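You operate a simulated robot arm through the tools that you are given. There is no shell and no other tool. Be economical: measure what you need, move in short steps, check, and stop when the job is done.

The job below is to be done with a simulated two-armed robot. You get a single attempt, and the scene is never put back.

## Task
Put the foil cap on the bench with the blue edge away on the shelf under the rod table. Take the tube with the blue band on the bench with the blue edge and put it away on the bench marked kit. Stack the numbered puck marked "7" from the bench with the blue edge on top of the numbered puck that says "5". Put the numbered blank that says "4" from the bench with the yellow edge on the tray marked clean and the numbered blank marked "2" on top of the white carton there. Take the ringed puck with the orange disc and leave it on the square plate with the blue disc. Take the puck with the black disc and put it on the red cap on the cart. Pull the drawer of the flange bench open. The order is free. Set down upright: tube with the blue band.

The check looks at the end state, three seconds after you hand in, the way a careful person would. Anything else that was tipped, shoved, dropped, spilled or broken makes it a failure. A push-on lid holds only when it is set on centred and level and pressed home; a screw cap is set on level and turned clockwise until tight.

## Robot
Two 7-joint arms with fingered hands on one trunk, on a base that drives. Base frame: it is fixed to the floor where the robot stands at the start and does not move with it; the origin is under the middle of the robot, x ahead of it, y to its left, z up; the surface under the hand at the start is at about z = 0.8. Lengths are in m, angles in rad, forces in N, time in s.
The left shoulder is at the start at [0.104, 0.182, 1.046], the right one opposite. With the tool pointing down near the work surface each hand reaches from about 0.48 to 0.88 m from the robot's upright axis, wherever it stands, measured 20 degrees to its own side. Places, roughly: bench marked kit [-1.5, 2, 0.9]; drawer of the flange bench [-1.7, -1.4, 0.7]; foil cap (8x7x3 cm) [0.5, 0.1, 0.8]; numbered blank [0.5, 1.5, 0.75]; numbered puck [0.5, 0.75, 0.75]; puck with the black disc (5x5x3 cm) [0.6, 3.5, 0.9]; red cap on the cart (6x6x3 cm) [0.6, 3.2, 0.9]; ringed puck with the orange disc [0.5, 3.25, 0.75]; shelf under the rod table [-3.4, 3.7, 0.5]; square plate with the blue disc [0.75, 3.75, 0.75]; tray marked clean [0.75, 1.75, 0.75]; tube with the blue band (5x5x8 cm) [0.7, 0.4, 0.8]; white carton [0.75, 1.25, 0.75]. Payload 3.8 kg a hand.
The TCP of each hand is the grasp point between the finger pads, 0.03 m short of the fingertips. In the tool frame z runs along the fingers and y along their closing line. The gripper opens to 0.104 m. The gripper's body begins 0.035 m behind the TCP. The gripper is a hand of 4 fingers: y runs from the thumb to the fingers, the wrist lies at [-0.017, -0.104, -0.178] in the tool frame, and closing takes about 1.5 s.
Orientation is that of the tool frame in the base frame, as [roll, pitch, yaw] about the fixed x, y, z axes, in that order (R = Rz(yaw) Ry(pitch) Rx(roll)). With the fingers straight down and the wrist toward the robot, the tool's x, y and z point along [0, 1, 0], [1, 0, 0] and [0, 0, -1] of the base frame.

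## Interface
- The arms move only by the tool drive_tool. It takes "left_deltas", "right_deltas" or both (then of equal length, played together; a hand with none holds still); each is a list of rows, each a list of 6 numbers: the shift along the tool's x, y, z in cm, then the turn, a rotation vector about the tool's x, y, z in rad. In form: [[dx, dy, dz, ax, ay, az], ...]. A call has 1 to 12 rows; each row shifts and turns the commanded pose from where the row before left it, along the tool's axes as they then stand. "left_claw" and "right_claw" are, for a hand that has rows, the gripper command, from -1 (fully open) to 1 (shut), values between in proportion, set as the call begins (left out, the last holds). A row lasts 0.2 s, in which the tool goes at most 0.05 m and 0.15 rad; a call with a longer step from one row to the next is refused whole, and so is a gripper value outside its range. A pose out of reach is approached as far as the arm can. The call stops where the force on the tool passes 40 N (or 10 N more than at its start, if that is more) or the arm is blocked; 0.2 s more then pass. Each finger travels about 0.072 m/s and halts on what it meets, pressing with about 31 N; the grip force reading is that of the motor and also rises with nothing between the fingers. The clock runs only during rows and for 0.2 s after the last one: add rows that do not move to give the fingers time. It gives the time, the measured TCP pose, the force on the tool (base axes), the opening and the grip force at its end, in the units of the frame above (readings bear some noise), with the torque about the TCP (base axes, N m) and any sound that the robot's microphone picked up, and new pictures: "show" is both (left out), scene, wrist or none (wrist: the cameras of the hands that moved).
- Cameras (640 x 400 px; columns grow to the right, rows downward): "scene" is now at [0.1988, 0.0482, 1.2279]; the picture's right is [0.58, -0.81, -0.00], its down [-0.46, -0.33, -0.82] and it looks along [0.67, 0.48, -0.57] (base axes); focal length 215 px, centre (320, 200). "left" rides on the left gripper at [-0.066, -0.09, -0.126] in its tool frame; the picture's right is [-0.78, -0.30, 0.56], its down [0.57, -0.70, 0.42] and it looks along [0.26, 0.65, 0.71] (tool axes); focal length 275 px, centre (320, 200). "right" rides on the right gripper at [0.066, -0.09, -0.126] in its tool frame; the picture's right is [-0.78, 0.30, -0.56], its down [-0.57, -0.70, 0.42] and it looks along [-0.27, 0.65, 0.71] (tool axes); focal length 275 px, centre (320, 200). There is no depth. A picture from a camera that has moved, and an enlarged one, comes with that camera's place and axes in the base frame and with its lens. The place of the scene camera against the robot may be out by one fixed shift of up to 0.012 m in any direction.
- lift_body(by): slides the trunk up (or, below 0, down) by that many m; the arms and the scene camera ride with it, the base frame stays. It gives what a move gives, with no picture.
- base_move(legs): drives the robot by 1 to 6 legs, each [ahead, left, turn to the left] in m, m and rad, along the robot's own axes; the way and the turn of a leg run together, so that a leg with both is an arc; at most 1.5 m and 3.142 rad a leg. The arms and the cameras ride along, it lands a little off, and it stops where it bumps. It gives what a move gives, and a new picture of the scene camera.
- finger_targets(index, middle, ring, thumb_bend, thumb_turn, hand): sets how far each is bent, from 0 (flat) to 1 (curled in); at 0.3 the hand is open as for a grip, at 0.7 the pads meet at the TCP. One left out holds its place. A second passes; each finger stops where it meets its share of the squeeze, and holds until it gets a number again. A gripper value or a shape takes the hand back. It gives what a move gives, with no picture; readings hold the bend of each and the force on the fingers (four entries, about 0 where the hand has none), thumb and palm. thumb_turn goes from beside the hand (0) to across from the fingers (1), as for a grip.
- grasp_type(shape, hand): the hand has 4 fingers and takes this shape, open, in about a second: jaw (thumb against the fingers, like two jaws); tri (thumb and two fingers); tip (a fingertip pinch); poke (one finger out to press); point (the index stretched); flat (the hand flat); cup (the hand cupped); fist (a fist). The gripper value then closes the fingers along that shape, each until it touches; the sizes above hold for jaw. It gives what a move gives, with no picture.
- turn_head(pan, tilt): turns the head with the scene camera to pan (to the left, within 1.501 rad either way) and tilt (down, from -0.506 to 1.204), counted from straight ahead of the robot. It gives what a move gives, and a new picture of the scene camera.
- enlarge(camera, box): a new picture of the part [left, top, right, bottom] of that camera's present view, enlarged. The clock stands still meanwhile.
- job_done(): hands the job in; it is judged then, once.

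Go step by step. Nothing tells you exact positions but the pictures and the camera data: compare them with the known pose of the tool, close in by small moves and look again before you grip or let go. The budget is 217 turns and 260 pictures, counting those below and the enlarged ones. Unless the task says otherwise, let go and move clear before handing in.

The tools are called after "Emit:" as name(argument=value, ...) on one line, values as JSON. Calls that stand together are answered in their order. drive_tool: Moves the arms, as the interface text tells. Its arguments: {"type":"object","properties":{"left_deltas":{"type":"array","items":{"type":"array","items":{"type":"number"}}},"left_claw":{"type":"number"},"right_deltas":{"type":"array","items":{"type":"array","items":{"type":"number"}}},"right_claw":{"type":"number"},"show":{"type":"string","enum":["both","scene","wrist","none"]}},"required":[]} The other tools are called the same way: lift_body (by) slides the trunk up or down; grasp_type (shape, hand) gives the hand a shape; finger_targets (index, middle, ring, thumb_bend, thumb_turn, hand) moves the fingers one by one; base_move (legs) drives the base; turn_head (pan, tilt) turns the head that bears the scene camera; enlarge (camera, box) takes an enlarged picture of a part of a camera's view; job_done () hands the job in.

At the start:

```text
time_s: 0.0
left_tool_pos: [0.3519, 0.4811, 1.0343]
left_ee_rot: [3.141, 0.001, 1.57]
left_force: [-0.2, 0.2, -0.2]
left_wrist_torque: [0.02, -0.01, 0.0]
left_finger_gap: 0.1036
left_gripper_force: 0.0
left_shape: jaw
left_bend: [0.3, 0.3, 0.3, 0.3, 0.97]
left_finger forces: [0.1, 0.0, 0.0, 0.0, 0.1, 0.1]
right_tool_pos: [0.5272, 0.0362, 1.1158]
right_ee_rot: [3.141, 0.0, 1.571]
right_force: [0.8, -0.2, 0.2]
right_wrist_torque: [-0.03, -0.03, -0.04]
right_finger_gap: 0.1036
right_gripper_force: 0.1
right_shape: jaw
right_bend: [0.3, 0.3, 0.3, 0.3, 0.97]
right_finger forces: [0.0, 0.0, 0.1, 0.0, 0.0, 0.1]
trunk travel left (down, up): [-0.2, 0.556]
robot x, y, heading: [0.0022, -0.001, -0.005]
head pan, tilt: [0.621, 0.607]
```

scene: 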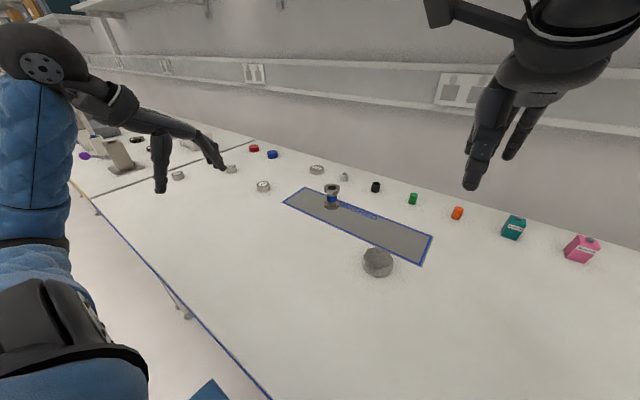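
right: 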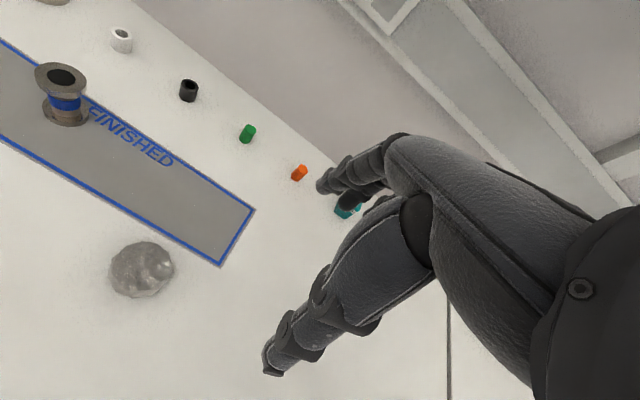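
left: 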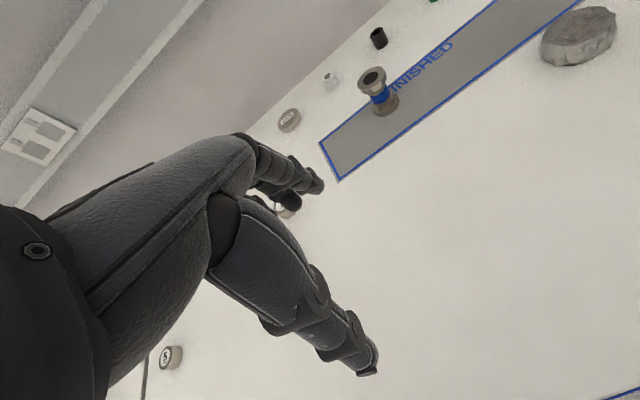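

I see the foil cap near [0.55, 0.13], the blue-banded tube near [0.72, 0.38] and several numbered pucks further left. I'll enlarge to read the pucks.

Emit:
enlarge(camera="scene", box=[160, 130, 400, 280])

Emit:
turn_head(pan=1.1, tilt=0.45)

```text
2.67 times, centred on (280, 205) of scene
camera zoom: at [0.1988, 0.0482, 1.2279], right [0.58, -0.81, 0.0], down [-0.46, -0.33, -0.82], along [0.67, 0.48, -0.57], focal length 574 px, centre (427, 187)
```

zoom: 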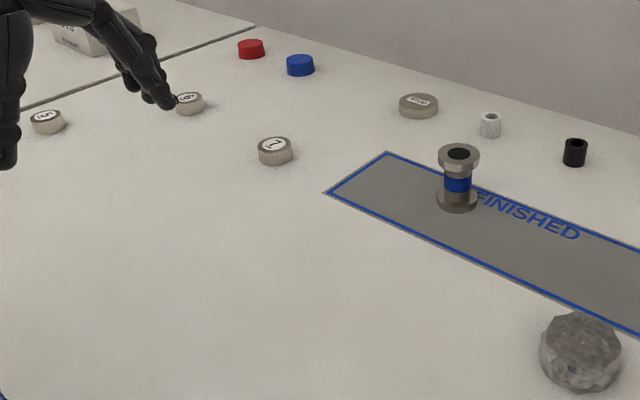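

```text
time_s: 0.9
left_tool_pos: [0.3521, 0.4819, 1.0343]
left_ee_rot: [3.141, 0.0, 1.57]
left_force: [0.2, -0.5, -0.4]
left_wrist_torque: [0.02, -0.02, 0.0]
left_finger_gap: 0.1038
left_gripper_force: 0.1
left_shape: jaw
left_bend: [0.3, 0.3, 0.3, 0.3, 0.97]
left_finger forces: [0.0, 0.0, 0.0, 0.1, 0.0, 0.0]
right_tool_pos: [0.527, 0.0347, 1.1153]
right_ee_rot: [3.142, 0.001, 1.57]
right_force: [0.4, -0.1, 0.3]
right_wrist_torque: [0.01, -0.02, -0.02]
right_finger_gap: 0.1036
right_gripper_force: 0.1
right_shape: jaw
right_bend: [0.3, 0.3, 0.3, 0.3, 0.97]
right_finger forces: [0.0, 0.0, 0.0, 0.1, 0.0, 0.1]
trunk travel left (down, up): [-0.2, 0.556]
robot x, y, heading: [0.0001, -0.0026, -0.001]
head pan, tilt: [1.1, 0.45]
camera scene: at [0.1689, 0.0788, 1.2421], right [0.89, -0.45, 0.0], down [-0.2, -0.39, -0.9], along [0.41, 0.8, -0.44], focal length 215 px, centre (320, 200)
```

scene: 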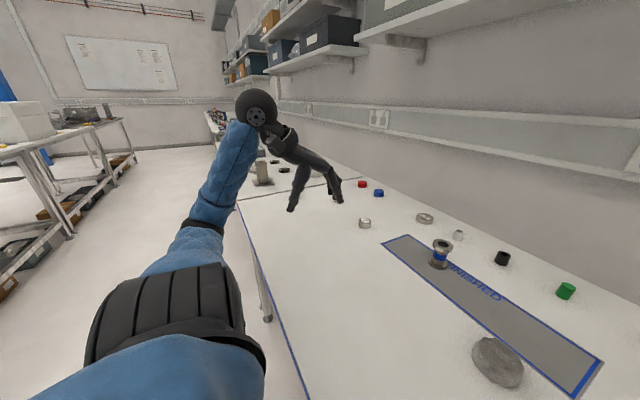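

Bench objects found roughly. I'll drive left to be in front of the numbered pucks and look down.

Emit:
base_move(legs=[[0, 0.6, 0]])

Emit:
turn_head(pan=0.1, tilt=0.75)

```text
time_s: 4.4
left_tool_pos: [0.362, 1.089, 1.0333]
left_ee_rot: [3.142, 0.0, 1.559]
left_force: [-1.3, 1.3, 0.6]
left_wrist_torque: [-0.04, -0.01, -0.01]
left_finger_gap: 0.1036
left_gripper_force: 0.0
left_shape: jaw
left_bend: [0.3, 0.3, 0.3, 0.3, 0.97]
left_finger forces: [0.1, 0.0, 0.0, 0.1, 0.0, 0.1]
right_tool_pos: [0.532, 0.6404, 1.1143]
right_ee_rot: [-3.141, -0.001, 1.557]
right_force: [0.2, 0.3, -0.4]
right_wrist_torque: [0.01, 0.0, 0.0]
right_finger_gap: 0.1037
right_gripper_force: 0.0
right_shape: jaw
right_bend: [0.3, 0.3, 0.3, 0.3, 0.97]
right_finger forces: [0.0, 0.0, 0.0, 0.0, 0.0, 0.0]
trunk travel left (down, up): [-0.2, 0.556]
robot x, y, heading: [0.0026, 0.6096, -0.007]
head pan, tilt: [1.1, 0.45]
camera scene: at [0.1739, 0.6888, 1.242], right [0.89, -0.47, 0.0], down [-0.2, -0.39, -0.9], along [0.42, 0.8, -0.44], focal length 215 px, centre (320, 200)
```

scene: 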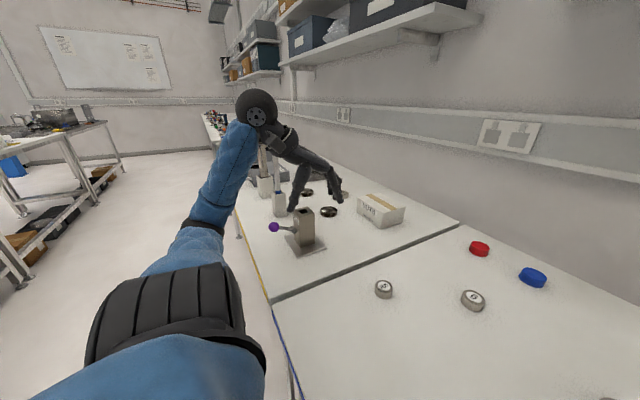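

```text
time_s: 5.6
left_tool_pos: [0.3624, 1.088, 1.0341]
left_ee_rot: [3.141, -0.001, 1.558]
left_force: [0.8, 0.3, 0.4]
left_wrist_torque: [-0.01, 0.01, 0.0]
left_finger_gap: 0.1037
left_gripper_force: 0.1
left_shape: jaw
left_bend: [0.3, 0.3, 0.3, 0.3, 0.97]
left_finger forces: [0.1, 0.0, 0.0, 0.0, 0.0, 0.1]
right_tool_pos: [0.5322, 0.6405, 1.1165]
right_ee_rot: [3.141, 0.003, 1.557]
right_force: [0.4, 0.3, 0.3]
right_wrist_torque: [-0.03, -0.06, 0.0]
right_finger_gap: 0.1036
right_gripper_force: 0.0
right_shape: jaw
right_bend: [0.3, 0.3, 0.3, 0.3, 0.97]
right_finger forces: [0.0, 0.1, 0.0, 0.0, 0.0, 0.0]
trunk travel left (down, up): [-0.2, 0.556]
robot x, y, heading: [0.003, 0.6123, -0.014]
head pan, tilt: [0.099, 0.75]
camera scene: at [0.2137, 0.6142, 1.2157], right [0.09, -1.0, 0.0], down [-0.68, -0.06, -0.73], along [0.73, 0.06, -0.68], focal length 215 px, centre (320, 200)
```

scene: 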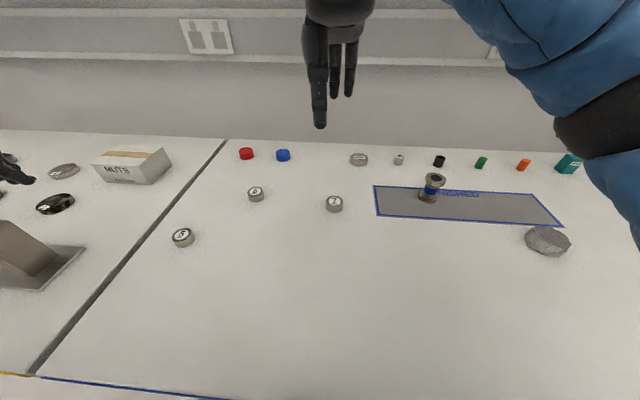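

Emit:
enlarge(camera="scene", box=[160, 140, 380, 260])

Emit:
enlarge(camera="scene", box=[0, 130, 220, 260])

```text
2.91 times, centred on (270, 200) of scene
camera zoom: at [0.2137, 0.6142, 1.2157], right [0.09, -1.0, 0.0], down [-0.68, -0.06, -0.73], along [0.73, 0.06, -0.68], focal length 626 px, centre (466, 200)
```

zoom: 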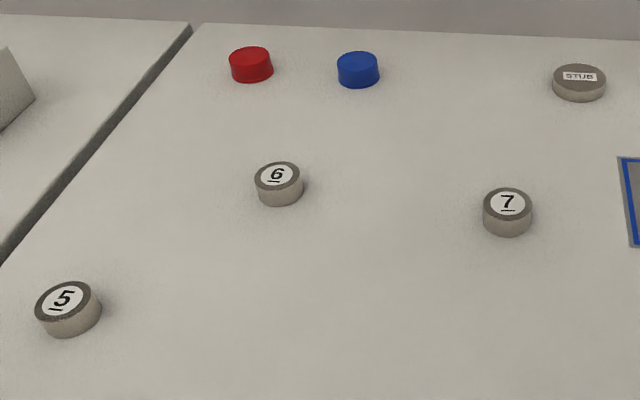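

```text
2.91 times, centred on (110, 195) of scene
camera zoom: at [0.2137, 0.6142, 1.2157], right [0.09, -1.0, 0.0], down [-0.68, -0.06, -0.73], along [0.73, 0.06, -0.68], focal length 626 px, centre (931, 214)
```

zoom: 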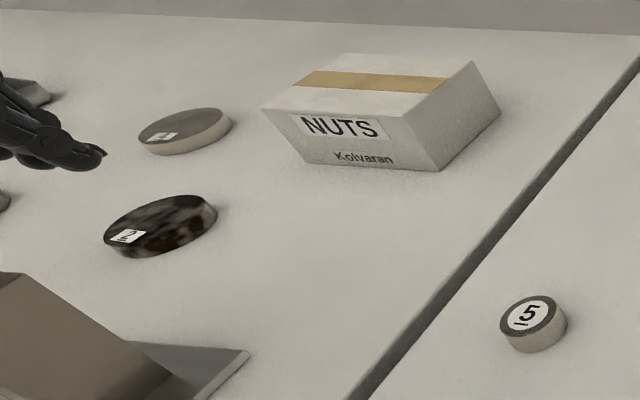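

Pucks: 7 at about [0.631, 0.610], 5 at about [0.489, 0.954], tops at about z 0.826 (bench ≈ 0.80). I clear the right hand and bring the left hand above puck 7.

Emit:
drive_tool(left_deltas=[[-3.98, 2.24, 0.5, 0, 0, 0], [-3.98, 2.24, 0.5, 0, 0, 0], [-3.98, 2.24, 0.5, 0, 0, 0], [-3.98, 2.24, 0.5, 0, 0, 0], [-3.98, 2.24, 0.5, 0, 0, 0], [-3.98, 2.24, 0.5, 0, 0, 0], [-3.98, 2.24, 0.5, 0, 0, 0], [-3.98, 2.24, 0.5, 0, 0, 0], [-3.98, 2.24, 0.5, 0, 0, 0], [-3.98, 2.24, 0.5, 0, 0, 0], [-3.98, 2.24, 0.5, 0, 0, 0], [-3.98, 2.24, 0.5, 0, 0, 0]], right_deltas=[[-4, -1, 0, 0, 0, 0], [-4, -1, 0, 0, 0, 0], [-4, -1, 0, 0, 0, 0], [-4, -1, 0, 0, 0, 0], [-4, -1, 0, 0, 0, 0], [-4, -1, 0, 0, 0, 0], [-4, -1, 0, 0, 0, 0], [-4, -1, 0, 0, 0, 0], [0, 0, 0, 0, 0, 0], [0, 0, 0, 0, 0, 0], [0, 0, 0, 0, 0, 0], [0, 0, 0, 0, 0, 0]], left_claw=-1, right_claw=-1)

```text
time_s: 8.2
left_tool_pos: [0.5787, 0.7091, 0.9857]
left_ee_rot: [-3.141, 0.002, 1.559]
left_force: [-0.1, 0.7, 0.1]
left_wrist_torque: [0.02, 0.02, -0.03]
left_finger_gap: 0.104
left_gripper_force: 0.0
left_shape: jaw
left_bend: [0.3, 0.3, 0.3, 0.3, 0.97]
left_finger forces: [0.0, 0.1, 0.1, 0.0, 0.0, 0.1]
left hand out of reach, approached as far as the arm can: row 10, 11, 12
right_tool_pos: [0.4511, 0.3201, 1.1154]
right_ee_rot: [-3.141, -0.002, 1.558]
right_force: [0.2, 0.9, 0.5]
right_wrist_torque: [-0.01, 0.04, 0.0]
right_finger_gap: 0.1037
right_gripper_force: 0.1
right_shape: jaw
right_bend: [0.3, 0.3, 0.3, 0.3, 0.97]
right_finger forces: [0.0, 0.1, 0.0, 0.1, 0.1, 0.0]
trunk travel left (down, up): [-0.2, 0.556]
robot x, y, heading: [0.0058, 0.6108, -0.014]
head pan, tilt: [0.099, 0.75]
camera scene: at [0.214, 0.6141, 1.2156], right [0.09, -1.0, 0.0], down [-0.68, -0.06, -0.73], along [0.73, 0.06, -0.68], focal length 215 px, centre (320, 200)
camera right: at [0.3623, 0.3875, 1.2419], right [0.29, -0.78, 0.56], down [-0.71, -0.56, -0.42], along [0.64, -0.27, -0.71], focal length 275 px, centre (320, 200)
camera left: at [0.4884, 0.6431, 1.1093], right [-0.31, -0.77, -0.56], down [-0.69, 0.58, -0.42], along [0.65, 0.26, -0.71], focal length 275 px, centre (320, 200)
```

scene: 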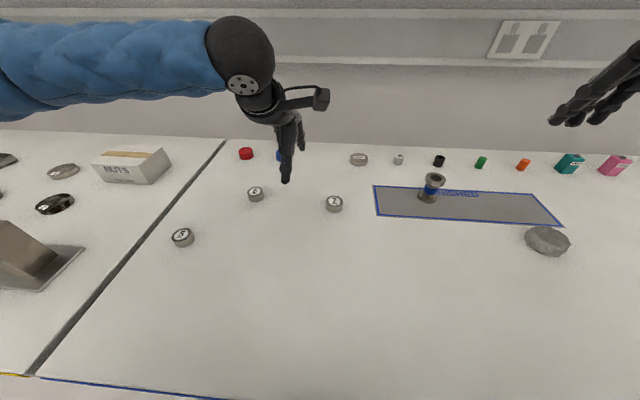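
right: 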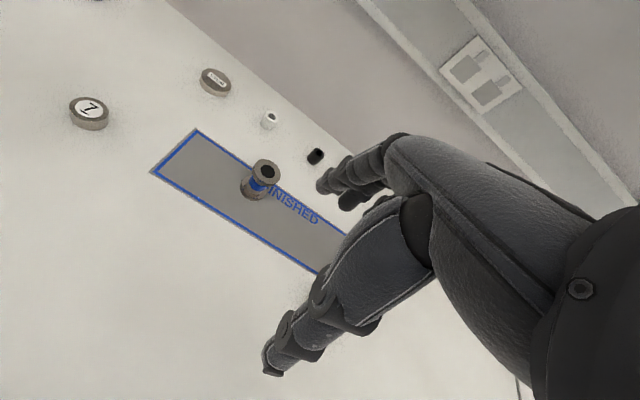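
left: 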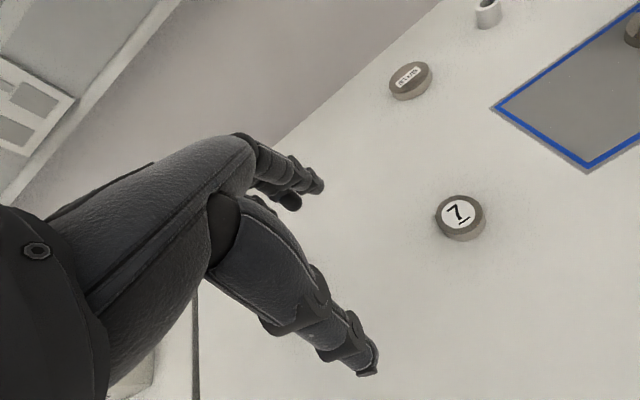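

Left arm can't reach that far across; wrist cameras put puck 7 at [0.615, 0.617]. I drive right 0.22 so that both pucks lie on the left arm's side.

Emit:
base_move(legs=[[0, -0.22, 0.01]])

```text
time_s: 9.9
left_tool_pos: [0.5753, 0.486, 0.9845]
left_ee_rot: [-3.14, -0.001, 1.562]
left_force: [-0.3, -0.4, -0.7]
left_wrist_torque: [0.03, -0.01, 0.01]
left_finger_gap: 0.1037
left_gripper_force: 0.0
left_shape: jaw
left_bend: [0.3, 0.3, 0.3, 0.3, 0.97]
left_finger forces: [0.1, 0.1, 0.0, 0.0, 0.0, 0.0]
right_tool_pos: [0.4484, 0.0978, 1.1152]
right_ee_rot: [-3.141, 0.0, 1.561]
right_force: [0.4, 0.0, 1.1]
right_wrist_torque: [0.01, 0.03, 0.01]
right_finger_gap: 0.1037
right_gripper_force: 0.2
right_shape: jaw
right_bend: [0.3, 0.3, 0.3, 0.3, 0.97]
right_finger forces: [0.0, 0.0, 0.0, 0.1, 0.0, 0.1]
trunk travel left (down, up): [-0.2, 0.556]
robot x, y, heading: [0.0011, 0.3878, -0.008]
head pan, tilt: [0.099, 0.75]
camera scene: at [0.2112, 0.3904, 1.2156], right [0.09, -1.0, 0.0], down [-0.68, -0.06, -0.73], along [0.73, 0.07, -0.68], focal length 215 px, centre (320, 200)
```

scene: 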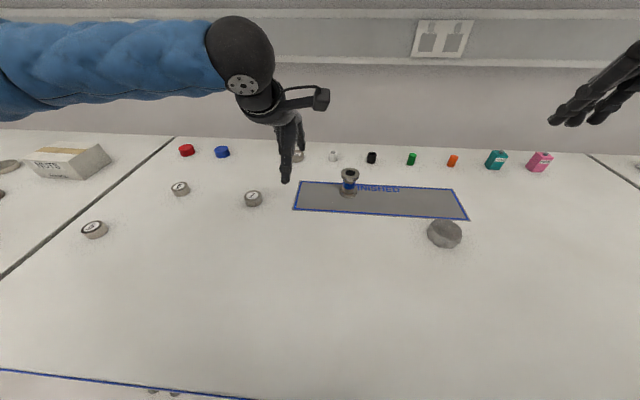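

Now move the left hand to just above puck 7.

Emit:
drive_tool(left_deltas=[[4.4, 1.3, 0, 0, 0, 0], [4.4, 1.3, 0, 0, 0, 0], [4.2, 1.3, 2, 0, 0, 0], [0, 0, 2, 0, 0, 0], [0, 0, 2, 0, 0, 0]], show="wrist")

```text
time_s: 11.1
left_tool_pos: [0.6165, 0.6161, 0.9245]
left_ee_rot: [-3.141, 0.001, 1.56]
left_force: [-0.1, 0.0, -1.1]
left_wrist_torque: [0.01, 0.02, 0.0]
left_finger_gap: 0.1039
left_gripper_force: 0.2
left_shape: jaw
left_bend: [0.3, 0.3, 0.3, 0.3, 0.97]
left_finger forces: [0.0, 0.0, 0.0, 0.0, 0.0, 0.0]
right_tool_pos: [0.4489, 0.0989, 1.1153]
right_ee_rot: [-3.14, 0.001, 1.56]
right_force: [0.0, -0.2, 0.6]
right_wrist_torque: [0.01, -0.01, -0.01]
right_finger_gap: 0.1037
right_gripper_force: 0.0
right_shape: jaw
right_bend: [0.3, 0.3, 0.3, 0.3, 0.97]
right_finger forces: [0.0, 0.0, 0.0, 0.0, 0.0, 0.1]
trunk travel left (down, up): [-0.2, 0.556]
robot x, y, heading: [0.0013, 0.388, -0.009]
head pan, tilt: [0.099, 0.75]
camera left: at [0.5263, 0.5511, 1.0495], right [-0.3, -0.77, -0.56], down [-0.7, 0.58, -0.42], along [0.65, 0.26, -0.71], focal length 275 px, centre (320, 200)
```

left: 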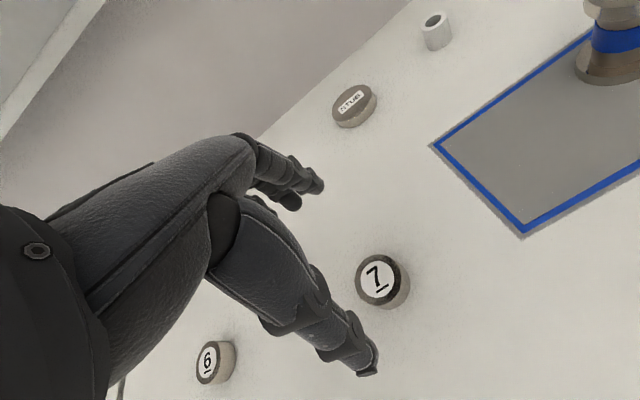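

Puck 7 is centred under the hand. Descend to z ≈ 0.838 and grip.

Emit:
drive_tool(left_deltas=[[-0.2, -0.1, 3, 0, 0, 0], [0, 0, 3, 0, 0, 0], [0, 0, 2.6, 0, 0, 0]], show="wrist")

Emit:
drive_tool(left_deltas=[[0, 0, 0, 0, 0, 0], [0, 0, 0, 0, 0, 0], [0, 0, 0, 0, 0, 0], [0, 0, 0, 0, 0, 0], [0, 0, 0, 0, 0, 0], [0, 0, 0, 0, 0, 0], [0, 0, 0, 0, 0, 0]], left_claw=1, show="wrist")

```text
time_s: 11.9
left_tool_pos: [0.615, 0.6141, 0.8375]
left_ee_rot: [3.142, 0.001, 1.563]
left_force: [-0.1, 0.0, 0.3]
left_wrist_torque: [0.0, 0.03, 0.01]
left_finger_gap: 0.1038
left_gripper_force: 0.0
left_shape: jaw
left_bend: [0.3, 0.3, 0.3, 0.3, 0.97]
left_finger forces: [0.0, 0.1, 0.0, 0.0, 0.1, 0.1]
right_tool_pos: [0.4489, 0.0977, 1.1149]
right_ee_rot: [-3.14, -0.001, 1.561]
right_force: [0.1, 0.8, -0.4]
right_wrist_torque: [0.0, -0.03, 0.0]
right_finger_gap: 0.1038
right_gripper_force: 0.1
right_shape: jaw
right_bend: [0.3, 0.3, 0.3, 0.3, 0.97]
right_finger forces: [0.0, 0.0, 0.1, 0.0, 0.0, 0.0]
trunk travel left (down, up): [-0.2, 0.556]
robot x, y, heading: [0.0004, 0.3933, -0.012]
head pan, tilt: [0.099, 0.75]
camera left: at [0.525, 0.5493, 0.9628], right [-0.3, -0.77, -0.56], down [-0.7, 0.58, -0.42], along [0.65, 0.26, -0.71], focal length 275 px, centre (320, 200)
```

left: 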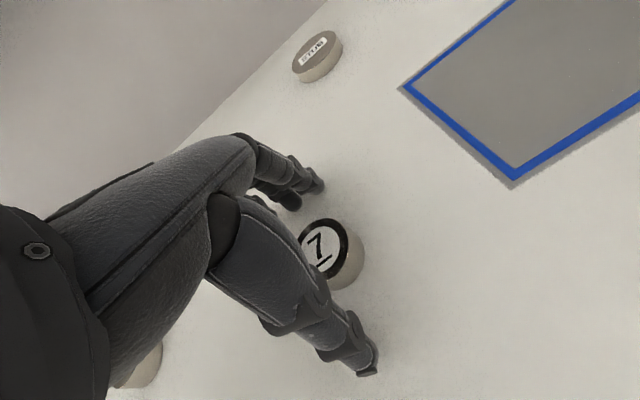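

```text
time_s: 13.5
left_tool_pos: [0.6148, 0.6146, 0.839]
left_ee_rot: [3.141, 0.0, 1.56]
left_force: [-0.3, 0.3, 0.0]
left_wrist_torque: [0.01, 0.0, 0.0]
left_finger_gap: 0.0377
left_gripper_force: 30.7
left_shape: jaw
left_bend: [0.74, 0.49, 0.53, 0.74, 1.0]
left_finger forces: [15.7, 11.1, 0.0, 0.0, 26.8, 0.1]
right_tool_pos: [0.449, 0.0984, 1.1166]
right_ee_rot: [-3.141, -0.001, 1.559]
right_force: [0.1, 0.0, -0.2]
right_wrist_torque: [0.0, -0.02, -0.03]
right_finger_gap: 0.1039
right_gripper_force: 0.0
right_shape: jaw
right_bend: [0.3, 0.3, 0.3, 0.3, 0.97]
right_finger forces: [0.0, 0.1, 0.0, 0.0, 0.0, 0.0]
trunk travel left (down, up): [-0.2, 0.556]
robot x, y, heading: [0.0022, 0.3898, -0.011]
head pan, tilt: [0.099, 0.75]
camera left: at [0.5247, 0.5492, 0.963], right [-0.3, -0.77, -0.56], down [-0.7, 0.58, -0.42], along [0.65, 0.26, -0.71], focal length 275 px, centre (320, 200)
```

left: 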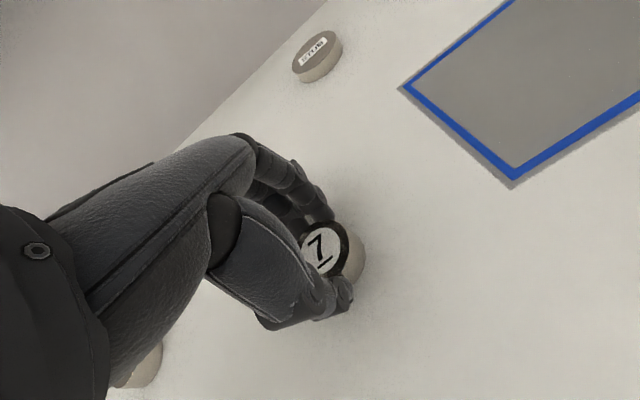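

Puck 7 is held (two fingers and thumb). Lift and check it's carried.

Emit:
drive_tool(left_deltas=[[0, 0, -2, 0, 0, 0], [0, 0, -4, 0, 0, 0], [0, 0, -4, 0, 0, 0]], show="wrist")

```text
time_s: 14.3
left_tool_pos: [0.6122, 0.6147, 0.939]
left_ee_rot: [3.141, 0.0, 1.56]
left_force: [0.2, 0.8, -3.6]
left_wrist_torque: [-0.01, 0.0, 0.0]
left_finger_gap: 0.0376
left_gripper_force: 31.3
left_shape: jaw
left_bend: [0.74, 0.49, 0.53, 0.74, 1.0]
left_finger forces: [16.0, 11.2, 0.0, 0.0, 26.7, 0.0]
right_tool_pos: [0.4497, 0.0983, 1.1165]
right_ee_rot: [3.14, -0.001, 1.562]
right_force: [-0.4, 0.8, 0.1]
right_wrist_torque: [-0.03, 0.0, -0.02]
right_finger_gap: 0.1037
right_gripper_force: 0.2
right_shape: jaw
right_bend: [0.3, 0.3, 0.3, 0.3, 0.97]
right_finger forces: [0.1, 0.0, 0.0, 0.0, 0.1, 0.0]
trunk travel left (down, up): [-0.2, 0.556]
robot x, y, heading: [-0.0002, 0.3898, -0.005]
head pan, tilt: [0.099, 0.75]
camera left: at [0.523, 0.5491, 1.0633], right [-0.3, -0.77, -0.56], down [-0.7, 0.58, -0.42], along [0.65, 0.26, -0.71], focal length 275 px, centre (320, 200)
```

left: 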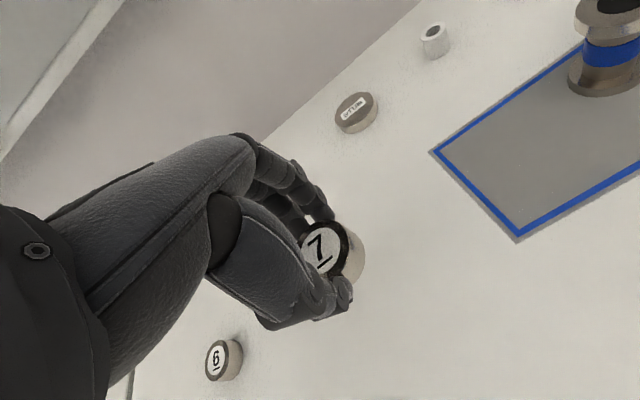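

Puck is lifted. Move toward puck 5, stopping a bit short to measure it.

Emit:
drive_tool(left_deltas=[[4.2, -2, 0, 0, 0, 0], [4.2, -2, 0, 0, 0, 0], [4.2, -2, 0, 0, 0, 0], [4.2, -2, 0, 0, 0, 0], [4.2, -2, 0, 0, 0, 0], [4.2, -2, 0, 0, 0, 0]])

```text
time_s: 15.7
left_tool_pos: [0.494, 0.8654, 0.9387]
left_ee_rot: [3.141, -0.001, 1.555]
left_force: [-1.2, 0.5, -2.8]
left_wrist_torque: [0.02, 0.0, -0.01]
left_finger_gap: 0.0373
left_gripper_force: 31.3
left_shape: jaw
left_bend: [0.74, 0.49, 0.53, 0.74, 1.0]
left_finger forces: [16.0, 11.7, 0.1, 0.0, 26.8, 0.1]
right_tool_pos: [0.4452, 0.0958, 1.1162]
right_ee_rot: [3.14, -0.003, 1.559]
right_force: [-1.3, -0.9, -0.2]
right_wrist_torque: [0.0, -0.05, -0.02]
right_finger_gap: 0.1037
right_gripper_force: 0.0
right_shape: jaw
right_bend: [0.3, 0.3, 0.3, 0.3, 0.97]
right_finger forces: [0.0, 0.1, 0.0, 0.0, 0.0, 0.1]
trunk travel left (down, up): [-0.2, 0.556]
robot x, y, heading: [0.0059, 0.3866, -0.007]
head pan, tilt: [0.099, 0.75]
camera scene: at [0.2088, 0.3899, 1.2163], right [0.09, -1.0, 0.0], down [-0.68, -0.06, -0.73], along [0.73, 0.07, -0.68], focal length 215 px, centre (320, 200)
camera left: at [0.4044, 0.7995, 1.0624], right [-0.31, -0.77, -0.56], down [-0.69, 0.58, -0.42], along [0.65, 0.26, -0.71], focal length 275 px, centre (320, 200)
```

scene: 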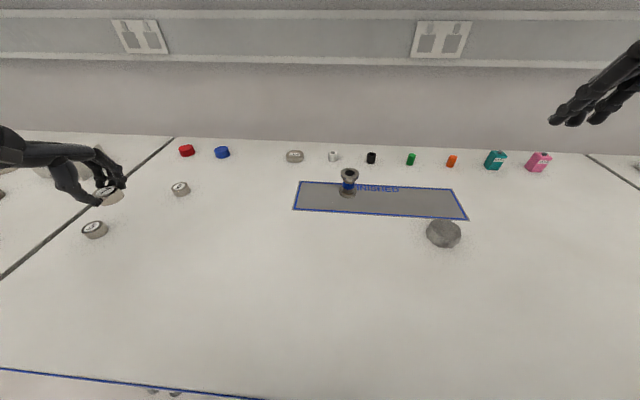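
left: 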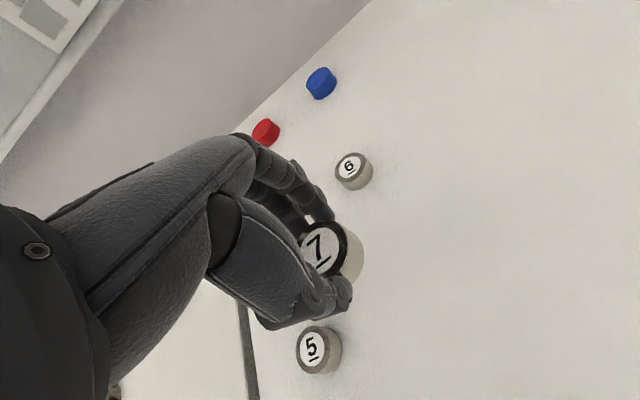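

Puck 5 measured at [0.4775, 0.952]. Move above it and re-check alignment.

Emit:
drive_tool(left_deltas=[[4.5, -0.95, 0, 0, 0, 0], [4.6, -0.95, 0, 0, 0, 0], [0, 0, 2, 0, 0, 0], [0, 0, 2, 0, 0, 0]])

Emit:
enlarge(camera="scene", box=[40, 160, 200, 260])

```text
time_s: 16.7
left_tool_pos: [0.4779, 0.9584, 0.8969]
left_ee_rot: [-3.142, 0.0, 1.563]
left_force: [-0.3, -0.8, -3.2]
left_wrist_torque: [0.02, 0.04, 0.0]
left_finger_gap: 0.0375
left_gripper_force: 30.4
left_shape: jaw
left_bend: [0.74, 0.49, 0.53, 0.74, 1.0]
left_finger forces: [15.9, 11.7, 0.0, 0.1, 26.5, 0.0]
right_tool_pos: [0.4489, 0.0992, 1.1157]
right_ee_rot: [3.14, 0.0, 1.56]
right_force: [1.3, 0.4, 0.5]
right_wrist_torque: [0.0, -0.01, 0.0]
right_finger_gap: 0.1039
right_gripper_force: 0.0
right_shape: jaw
right_bend: [0.3, 0.3, 0.3, 0.3, 0.97]
right_finger forces: [0.0, 0.1, 0.0, 0.0, 0.0, 0.0]
trunk travel left (down, up): [-0.2, 0.556]
robot x, y, heading: [-0.0001, 0.3934, -0.012]
head pan, tilt: [0.099, 0.75]
camera scene: at [0.2115, 0.3921, 1.2155], right [0.09, -1.0, 0.0], down [-0.68, -0.06, -0.73], along [0.73, 0.07, -0.68], focal length 215 px, centre (320, 200)
camera left: at [0.3887, 0.894, 1.0225], right [-0.3, -0.77, -0.56], down [-0.7, 0.58, -0.42], along [0.65, 0.26, -0.71], focal length 275 px, centre (320, 200)
```

scene: 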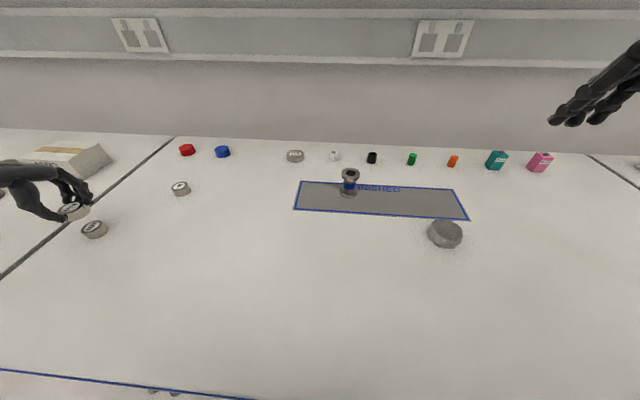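
left: 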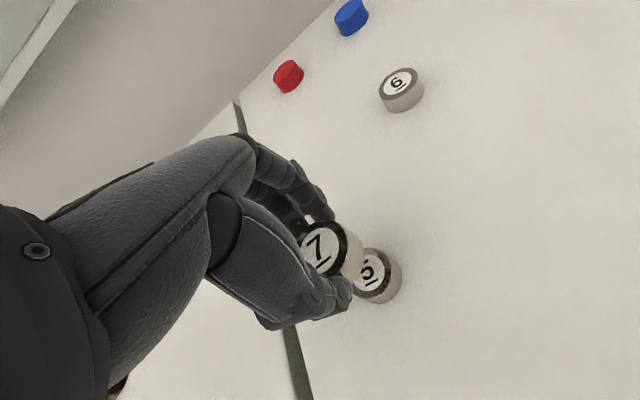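

```text
4.00 times, centred on (120, 210) of scene
camera zoom: at [0.2115, 0.3921, 1.2155], right [0.09, -1.0, 0.0], down [-0.68, -0.06, -0.73], along [0.73, 0.07, -0.68], focal length 861 px, centre (1120, 160)
```

zoom: 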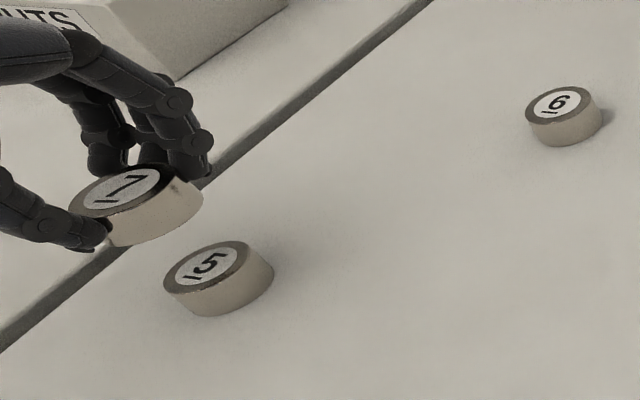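

Alignment is within a few mm. Descend gently until contact.

Emit:
drive_tool(left_deltas=[[0, -0.25, 1.5, 0, 0, 0], [0, 0, 1.2, 0, 0, 0], [0, 0, 0.2, 0, 0, 0], [0, 0, 0, 0, 0, 0]])

Emit:
enlarge(camera="scene", box=[40, 180, 200, 280])

```text
time_s: 17.7
left_tool_pos: [0.4759, 0.9588, 0.87]
left_ee_rot: [-3.14, 0.0, 1.559]
left_force: [-0.1, 0.7, -2.4]
left_wrist_torque: [0.01, -0.01, 0.0]
left_finger_gap: 0.0371
left_gripper_force: 30.7
left_shape: jaw
left_bend: [0.74, 0.49, 0.53, 0.74, 1.0]
left_finger forces: [15.9, 11.8, 0.0, 0.0, 26.6, 0.0]
right_tool_pos: [0.449, 0.0985, 1.1164]
right_ee_rot: [-3.141, 0.0, 1.562]
right_force: [-0.7, 0.7, -0.4]
right_wrist_torque: [-0.01, -0.01, 0.01]
right_finger_gap: 0.1035
right_gripper_force: 0.1
right_shape: jaw
right_bend: [0.3, 0.3, 0.3, 0.3, 0.97]
right_finger forces: [0.0, 0.0, 0.0, 0.0, 0.1, 0.0]
trunk travel left (down, up): [-0.2, 0.556]
robot x, y, heading: [0.0033, 0.3875, -0.012]
head pan, tilt: [0.099, 0.75]
camera scene: at [0.2113, 0.3917, 1.2156], right [0.09, -1.0, 0.0], down [-0.68, -0.06, -0.73], along [0.73, 0.07, -0.68], focal length 215 px, centre (320, 200)
camera left: at [0.3864, 0.8932, 0.9942], right [-0.3, -0.77, -0.56], down [-0.7, 0.58, -0.42], along [0.65, 0.26, -0.71], focal length 275 px, centre (320, 200)
```

scene: 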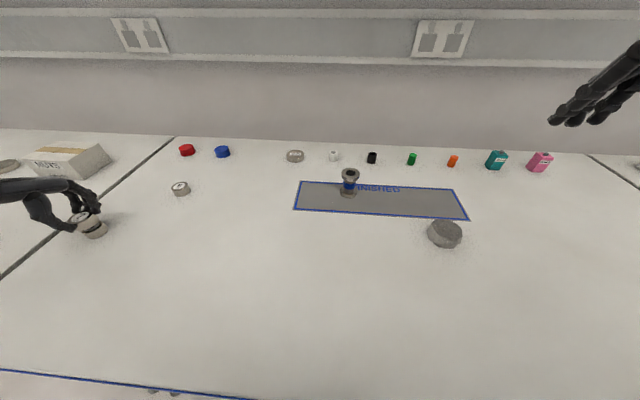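
left: 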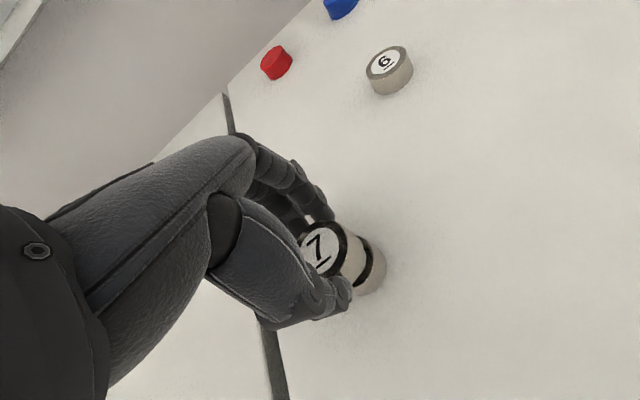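

```text
4.00 times, centred on (120, 230) of scene
camera zoom: at [0.2113, 0.3917, 1.2156], right [0.09, -1.0, 0.0], down [-0.68, -0.06, -0.73], along [0.73, 0.07, -0.68], focal length 861 px, centre (1120, 80)
```

zoom: 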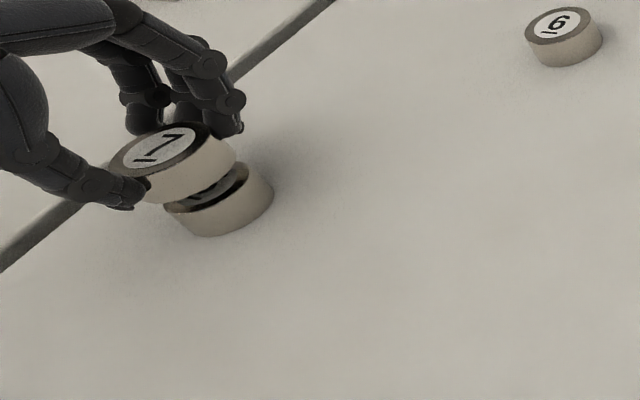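

7 sits centred above 5 with a few mm gap. Lower in tiny steps to contact.

Emit:
drive_tool(left_deltas=[[0, 0, 0.2, 0, 0, 0], [0, 0, 0.2, 0, 0, 0], [0, 0, 0.15, 0, 0, 0]], show="none")

Emit:
enlarge(camera="scene", box=[40, 180, 200, 280])

```text
time_s: 18.5
left_tool_pos: [0.4766, 0.9596, 0.8641]
left_ee_rot: [3.141, 0.001, 1.56]
left_force: [0.5, 0.1, -3.4]
left_wrist_torque: [0.01, 0.01, 0.0]
left_finger_gap: 0.0373
left_gripper_force: 30.9
left_shape: jaw
left_bend: [0.74, 0.49, 0.53, 0.74, 1.0]
left_finger forces: [15.9, 11.8, 0.0, 0.0, 26.6, 0.0]
right_tool_pos: [0.4478, 0.0977, 1.1159]
right_ee_rot: [-3.141, 0.001, 1.559]
right_force: [-0.3, 0.2, -0.9]
right_wrist_torque: [0.01, 0.0, -0.03]
right_finger_gap: 0.1038
right_gripper_force: 0.0
right_shape: jaw
right_bend: [0.3, 0.3, 0.3, 0.3, 0.97]
right_finger forces: [0.0, 0.0, 0.0, 0.0, 0.1, 0.0]
trunk travel left (down, up): [-0.2, 0.556]
robot x, y, heading: [0.0019, 0.388, -0.015]
head pan, tilt: [0.099, 0.75]
```

```text
4.00 times, centred on (120, 230) of scene
camera zoom: at [0.2113, 0.3918, 1.2156], right [0.09, -1.0, 0.0], down [-0.68, -0.06, -0.73], along [0.73, 0.07, -0.68], focal length 861 px, centre (1120, 80)
```

zoom: 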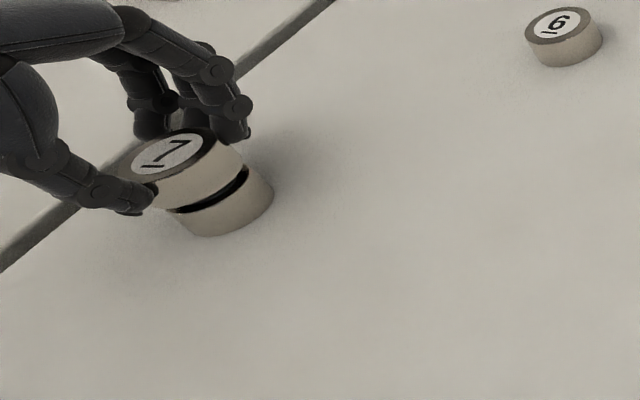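

Emit:
drive_tool(left_deltas=[[0, -0.1, 0.2, 0, 0, 0], [0, 0, 0.15, 0, 0, 0], [0, 0, 0, 0, 0, 0]], show="none")

Emit:
enlarge(camera="scene", box=[40, 180, 200, 280])

```text
time_s: 19.3
left_tool_pos: [0.4757, 0.9589, 0.8596]
left_ee_rot: [3.141, 0.001, 1.56]
left_force: [-0.3, -0.2, -2.7]
left_wrist_torque: [0.0, 0.01, 0.03]
left_finger_gap: 0.0374
left_gripper_force: 31.2
left_shape: jaw
left_bend: [0.74, 0.49, 0.53, 0.74, 1.0]
left_finger forces: [16.0, 11.8, 0.1, 0.0, 26.6, 0.0]
right_tool_pos: [0.4484, 0.0988, 1.116]
right_ee_rot: [3.141, 0.001, 1.56]
right_force: [0.0, 0.7, 0.6]
right_wrist_torque: [0.02, -0.04, -0.02]
right_finger_gap: 0.1036
right_gripper_force: 0.0
right_shape: jaw
right_bend: [0.3, 0.3, 0.3, 0.3, 0.97]
right_finger forces: [0.0, 0.1, 0.0, 0.0, 0.0, 0.1]
trunk travel left (down, up): [-0.2, 0.556]
robot x, y, heading: [0.0009, 0.39, -0.007]
head pan, tilt: [0.099, 0.75]
```

```text
4.00 times, centred on (120, 230) of scene
camera zoom: at [0.2113, 0.3917, 1.2156], right [0.09, -1.0, 0.0], down [-0.68, -0.06, -0.73], along [0.73, 0.07, -0.68], focal length 861 px, centre (1120, 80)
```

zoom: 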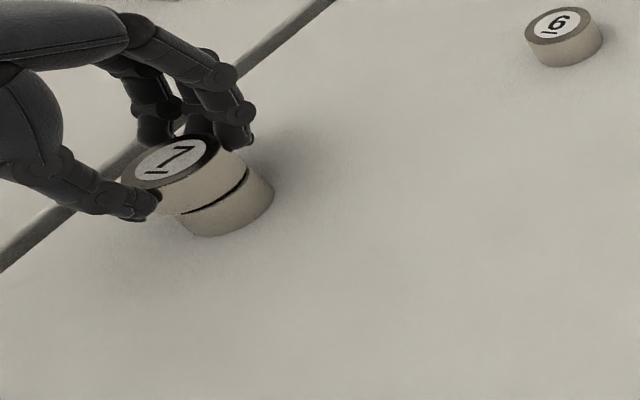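

Still about 2 mm gap, alignment good. A bit more.

Emit:
drive_tool(left_deltas=[[0, 0, 0.15, 0, 0, 0], [0, 0, 0.15, 0, 0, 0], [0, 0, 0, 0, 0, 0]], show="none")

Emit:
enlarge(camera="scene", box=[40, 180, 200, 280])

```text
time_s: 20.1
left_tool_pos: [0.4754, 0.9573, 0.8596]
left_ee_rot: [3.136, -0.002, 1.562]
left_force: [-0.5, 1.0, 11.0]
left_wrist_torque: [0.05, -0.11, 0.01]
left_finger_gap: 0.0376
left_gripper_force: 30.7
left_shape: jaw
left_bend: [0.74, 0.49, 0.53, 0.74, 1.0]
left_finger forces: [16.0, 12.9, 0.1, 0.1, 28.0, 0.0]
right_tool_pos: [0.4488, 0.099, 1.1172]
right_ee_rot: [-3.141, -0.001, 1.561]
right_force: [0.3, -0.1, -0.9]
right_wrist_torque: [0.0, 0.01, 0.0]
right_finger_gap: 0.1038
right_gripper_force: 0.0
right_shape: jaw
right_bend: [0.3, 0.3, 0.3, 0.3, 0.97]
right_finger forces: [0.0, 0.0, 0.1, 0.1, 0.0, 0.0]
trunk travel left (down, up): [-0.2, 0.556]
robot x, y, heading: [0.0012, 0.3847, -0.013]
head pan, tilt: [0.099, 0.75]
```

```text
4.00 times, centred on (120, 230) of scene
camera zoom: at [0.2103, 0.3908, 1.2159], right [0.09, -1.0, 0.0], down [-0.68, -0.06, -0.73], along [0.73, 0.07, -0.68], focal length 861 px, centre (1120, 80)
```

zoom: 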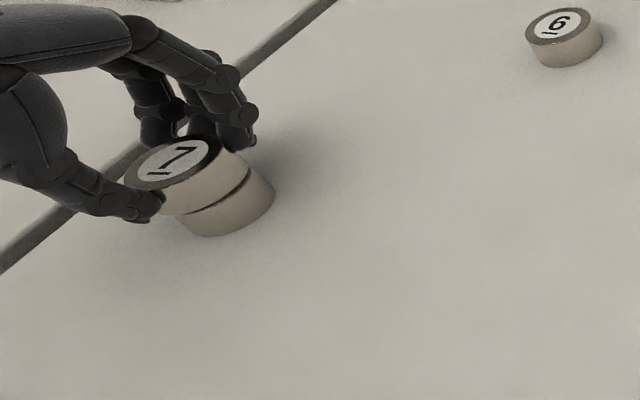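

Contact (11 N). Release, then rise.

Emit:
drive_tool(left_deltas=[[0, 0, -0.1, 0, 0, 0], [0, 0, 0, 0, 0, 0], [0, 0, 0, 0, 0, 0], [0, 0, 0, 0, 0, 0], [0, 0, 0, 0, 0, 0], [0, 0, 0, 0, 0, 0]], left_claw=-1, show="none")

Emit:
drive_tool(left_deltas=[[0, 0, -2, 0, 0, 0], [0, 0, -4, 0, 0, 0], [0, 0, -4, 0, 0, 0], [0, 0, -4, 0, 0, 0]])

Emit:
enlarge(camera="scene", box=[40, 180, 200, 280])

```text
time_s: 21.5
left_tool_pos: [0.4747, 0.9578, 0.8589]
left_ee_rot: [3.142, -0.001, 1.562]
left_force: [0.8, 1.7, 0.4]
left_wrist_torque: [-0.02, 0.01, 0.0]
left_finger_gap: 0.1037
left_gripper_force: 0.0
left_shape: jaw
left_bend: [0.3, 0.3, 0.3, 0.3, 0.97]
left_finger forces: [0.0, 0.1, 0.0, 0.0, 0.0, 0.0]
right_tool_pos: [0.4486, 0.0979, 1.1162]
right_ee_rot: [-3.142, -0.001, 1.559]
right_force: [0.0, -0.6, -1.3]
right_wrist_torque: [-0.02, 0.03, -0.01]
right_finger_gap: 0.1034
right_gripper_force: 0.0
right_shape: jaw
right_bend: [0.3, 0.3, 0.3, 0.3, 0.97]
right_finger forces: [0.0, 0.1, 0.0, 0.0, 0.0, 0.0]
trunk travel left (down, up): [-0.2, 0.556]
robot x, y, heading: [-0.0025, 0.3876, -0.01]
head pan, tilt: [0.099, 0.75]
```

```text
time_s: 22.5
left_tool_pos: [0.4759, 0.9585, 0.9988]
left_ee_rot: [-3.14, -0.001, 1.56]
left_force: [0.3, -0.3, 0.6]
left_wrist_torque: [0.02, -0.02, -0.03]
left_finger_gap: 0.1039
left_gripper_force: 0.1
left_shape: jaw
left_bend: [0.3, 0.3, 0.3, 0.3, 0.97]
left_finger forces: [0.0, 0.1, 0.0, 0.0, 0.1, 0.0]
right_tool_pos: [0.4479, 0.0987, 1.1154]
right_ee_rot: [3.14, 0.001, 1.56]
right_force: [-0.6, -0.6, 0.2]
right_wrist_torque: [0.01, 0.01, 0.0]
right_finger_gap: 0.1037
right_gripper_force: 0.0
right_shape: jaw
right_bend: [0.3, 0.3, 0.3, 0.3, 0.97]
right_finger forces: [0.0, 0.0, 0.1, 0.0, 0.0, 0.1]
trunk travel left (down, up): [-0.2, 0.556]
robot x, y, heading: [0.0024, 0.39, -0.014]
head pan, tilt: [0.099, 0.75]
camera scene: at [0.211, 0.3914, 1.2157], right [0.09, -1.0, 0.0], down [-0.68, -0.06, -0.73], along [0.73, 0.07, -0.68], focal length 215 px, centre (320, 200)
camera left: at [0.3856, 0.8938, 1.1237], right [-0.3, -0.77, -0.56], down [-0.7, 0.58, -0.42], along [0.65, 0.26, -0.71], focal length 275 px, centre (320, 200)
```

scene: 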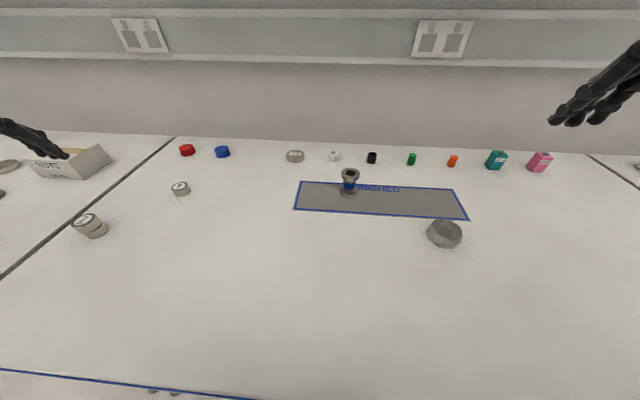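
left: 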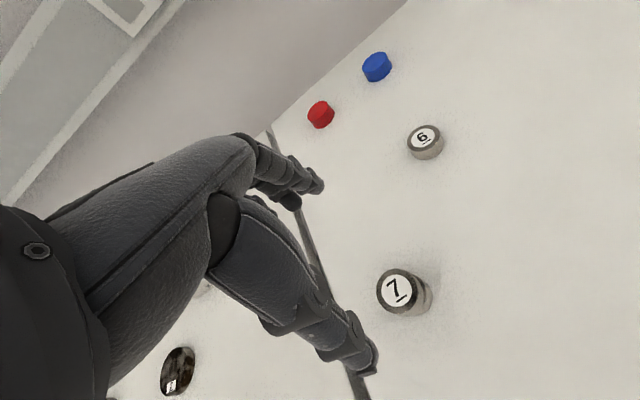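

```text
4.00 times, centred on (120, 230) of scene
camera zoom: at [0.211, 0.3914, 1.2157], right [0.09, -1.0, 0.0], down [-0.68, -0.06, -0.73], along [0.73, 0.07, -0.68], focal length 861 px, centre (1120, 80)
```

zoom: 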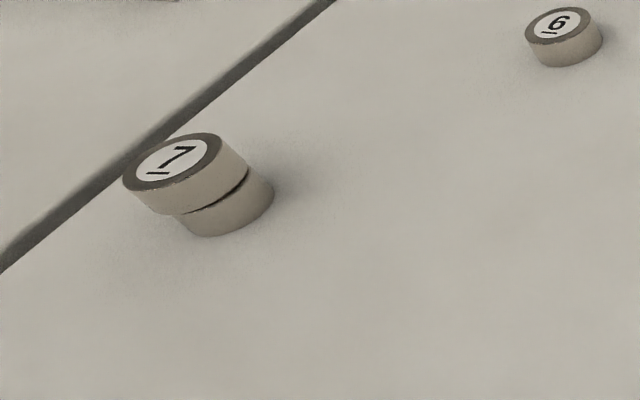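

7 rests on 5. I raise and pull in the left hand, then drive left to the yellow-edged bench.

Emit:
drive_tool(left_deltas=[[-3, -1.3, -4, 0, 0, 0], [-3, -1.3, -4, 0, 0, 0], [-3, -1.3, -4, 0, 0, 0], [-3, -1.3, -4, 0, 0, 0], [-3, -1.3, -4, 0, 0, 0]], show="none")

Emit:
turn_head(pan=0.8, tilt=0.5)

```text
refused: row 1 steps farther than a row can; nothing moved
```

```text
time_s: 23.6
left_tool_pos: [0.4751, 0.9598, 0.9977]
left_ee_rot: [3.142, 0.0, 1.562]
left_force: [-0.6, -0.1, -0.3]
left_wrist_torque: [-0.01, 0.0, -0.03]
left_finger_gap: 0.1037
left_gripper_force: 0.0
left_shape: jaw
left_bend: [0.3, 0.3, 0.3, 0.3, 0.97]
left_finger forces: [0.0, 0.0, 0.0, 0.0, 0.0, 0.1]
right_tool_pos: [0.4479, 0.0991, 1.1163]
right_ee_rot: [3.141, 0.0, 1.56]
right_force: [-0.6, -0.2, 0.3]
right_wrist_torque: [0.02, -0.03, -0.04]
right_finger_gap: 0.1037
right_gripper_force: 0.1
right_shape: jaw
right_bend: [0.3, 0.3, 0.3, 0.3, 0.97]
right_finger forces: [0.0, 0.0, 0.0, 0.1, 0.0, 0.0]
trunk travel left (down, up): [-0.2, 0.556]
robot x, y, heading: [0.0023, 0.3855, -0.009]
head pan, tilt: [0.799, 0.499]
camera scene: at [0.1927, 0.4486, 1.2376], right [0.71, -0.7, 0.0], down [-0.34, -0.34, -0.88], along [0.62, 0.62, -0.48], focal length 215 px, centre (320, 200)
```

scene: 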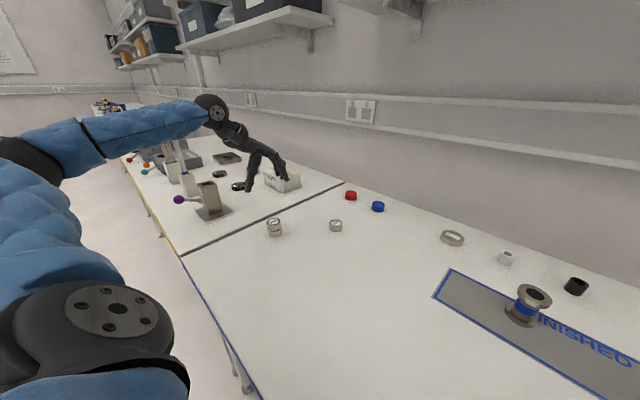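

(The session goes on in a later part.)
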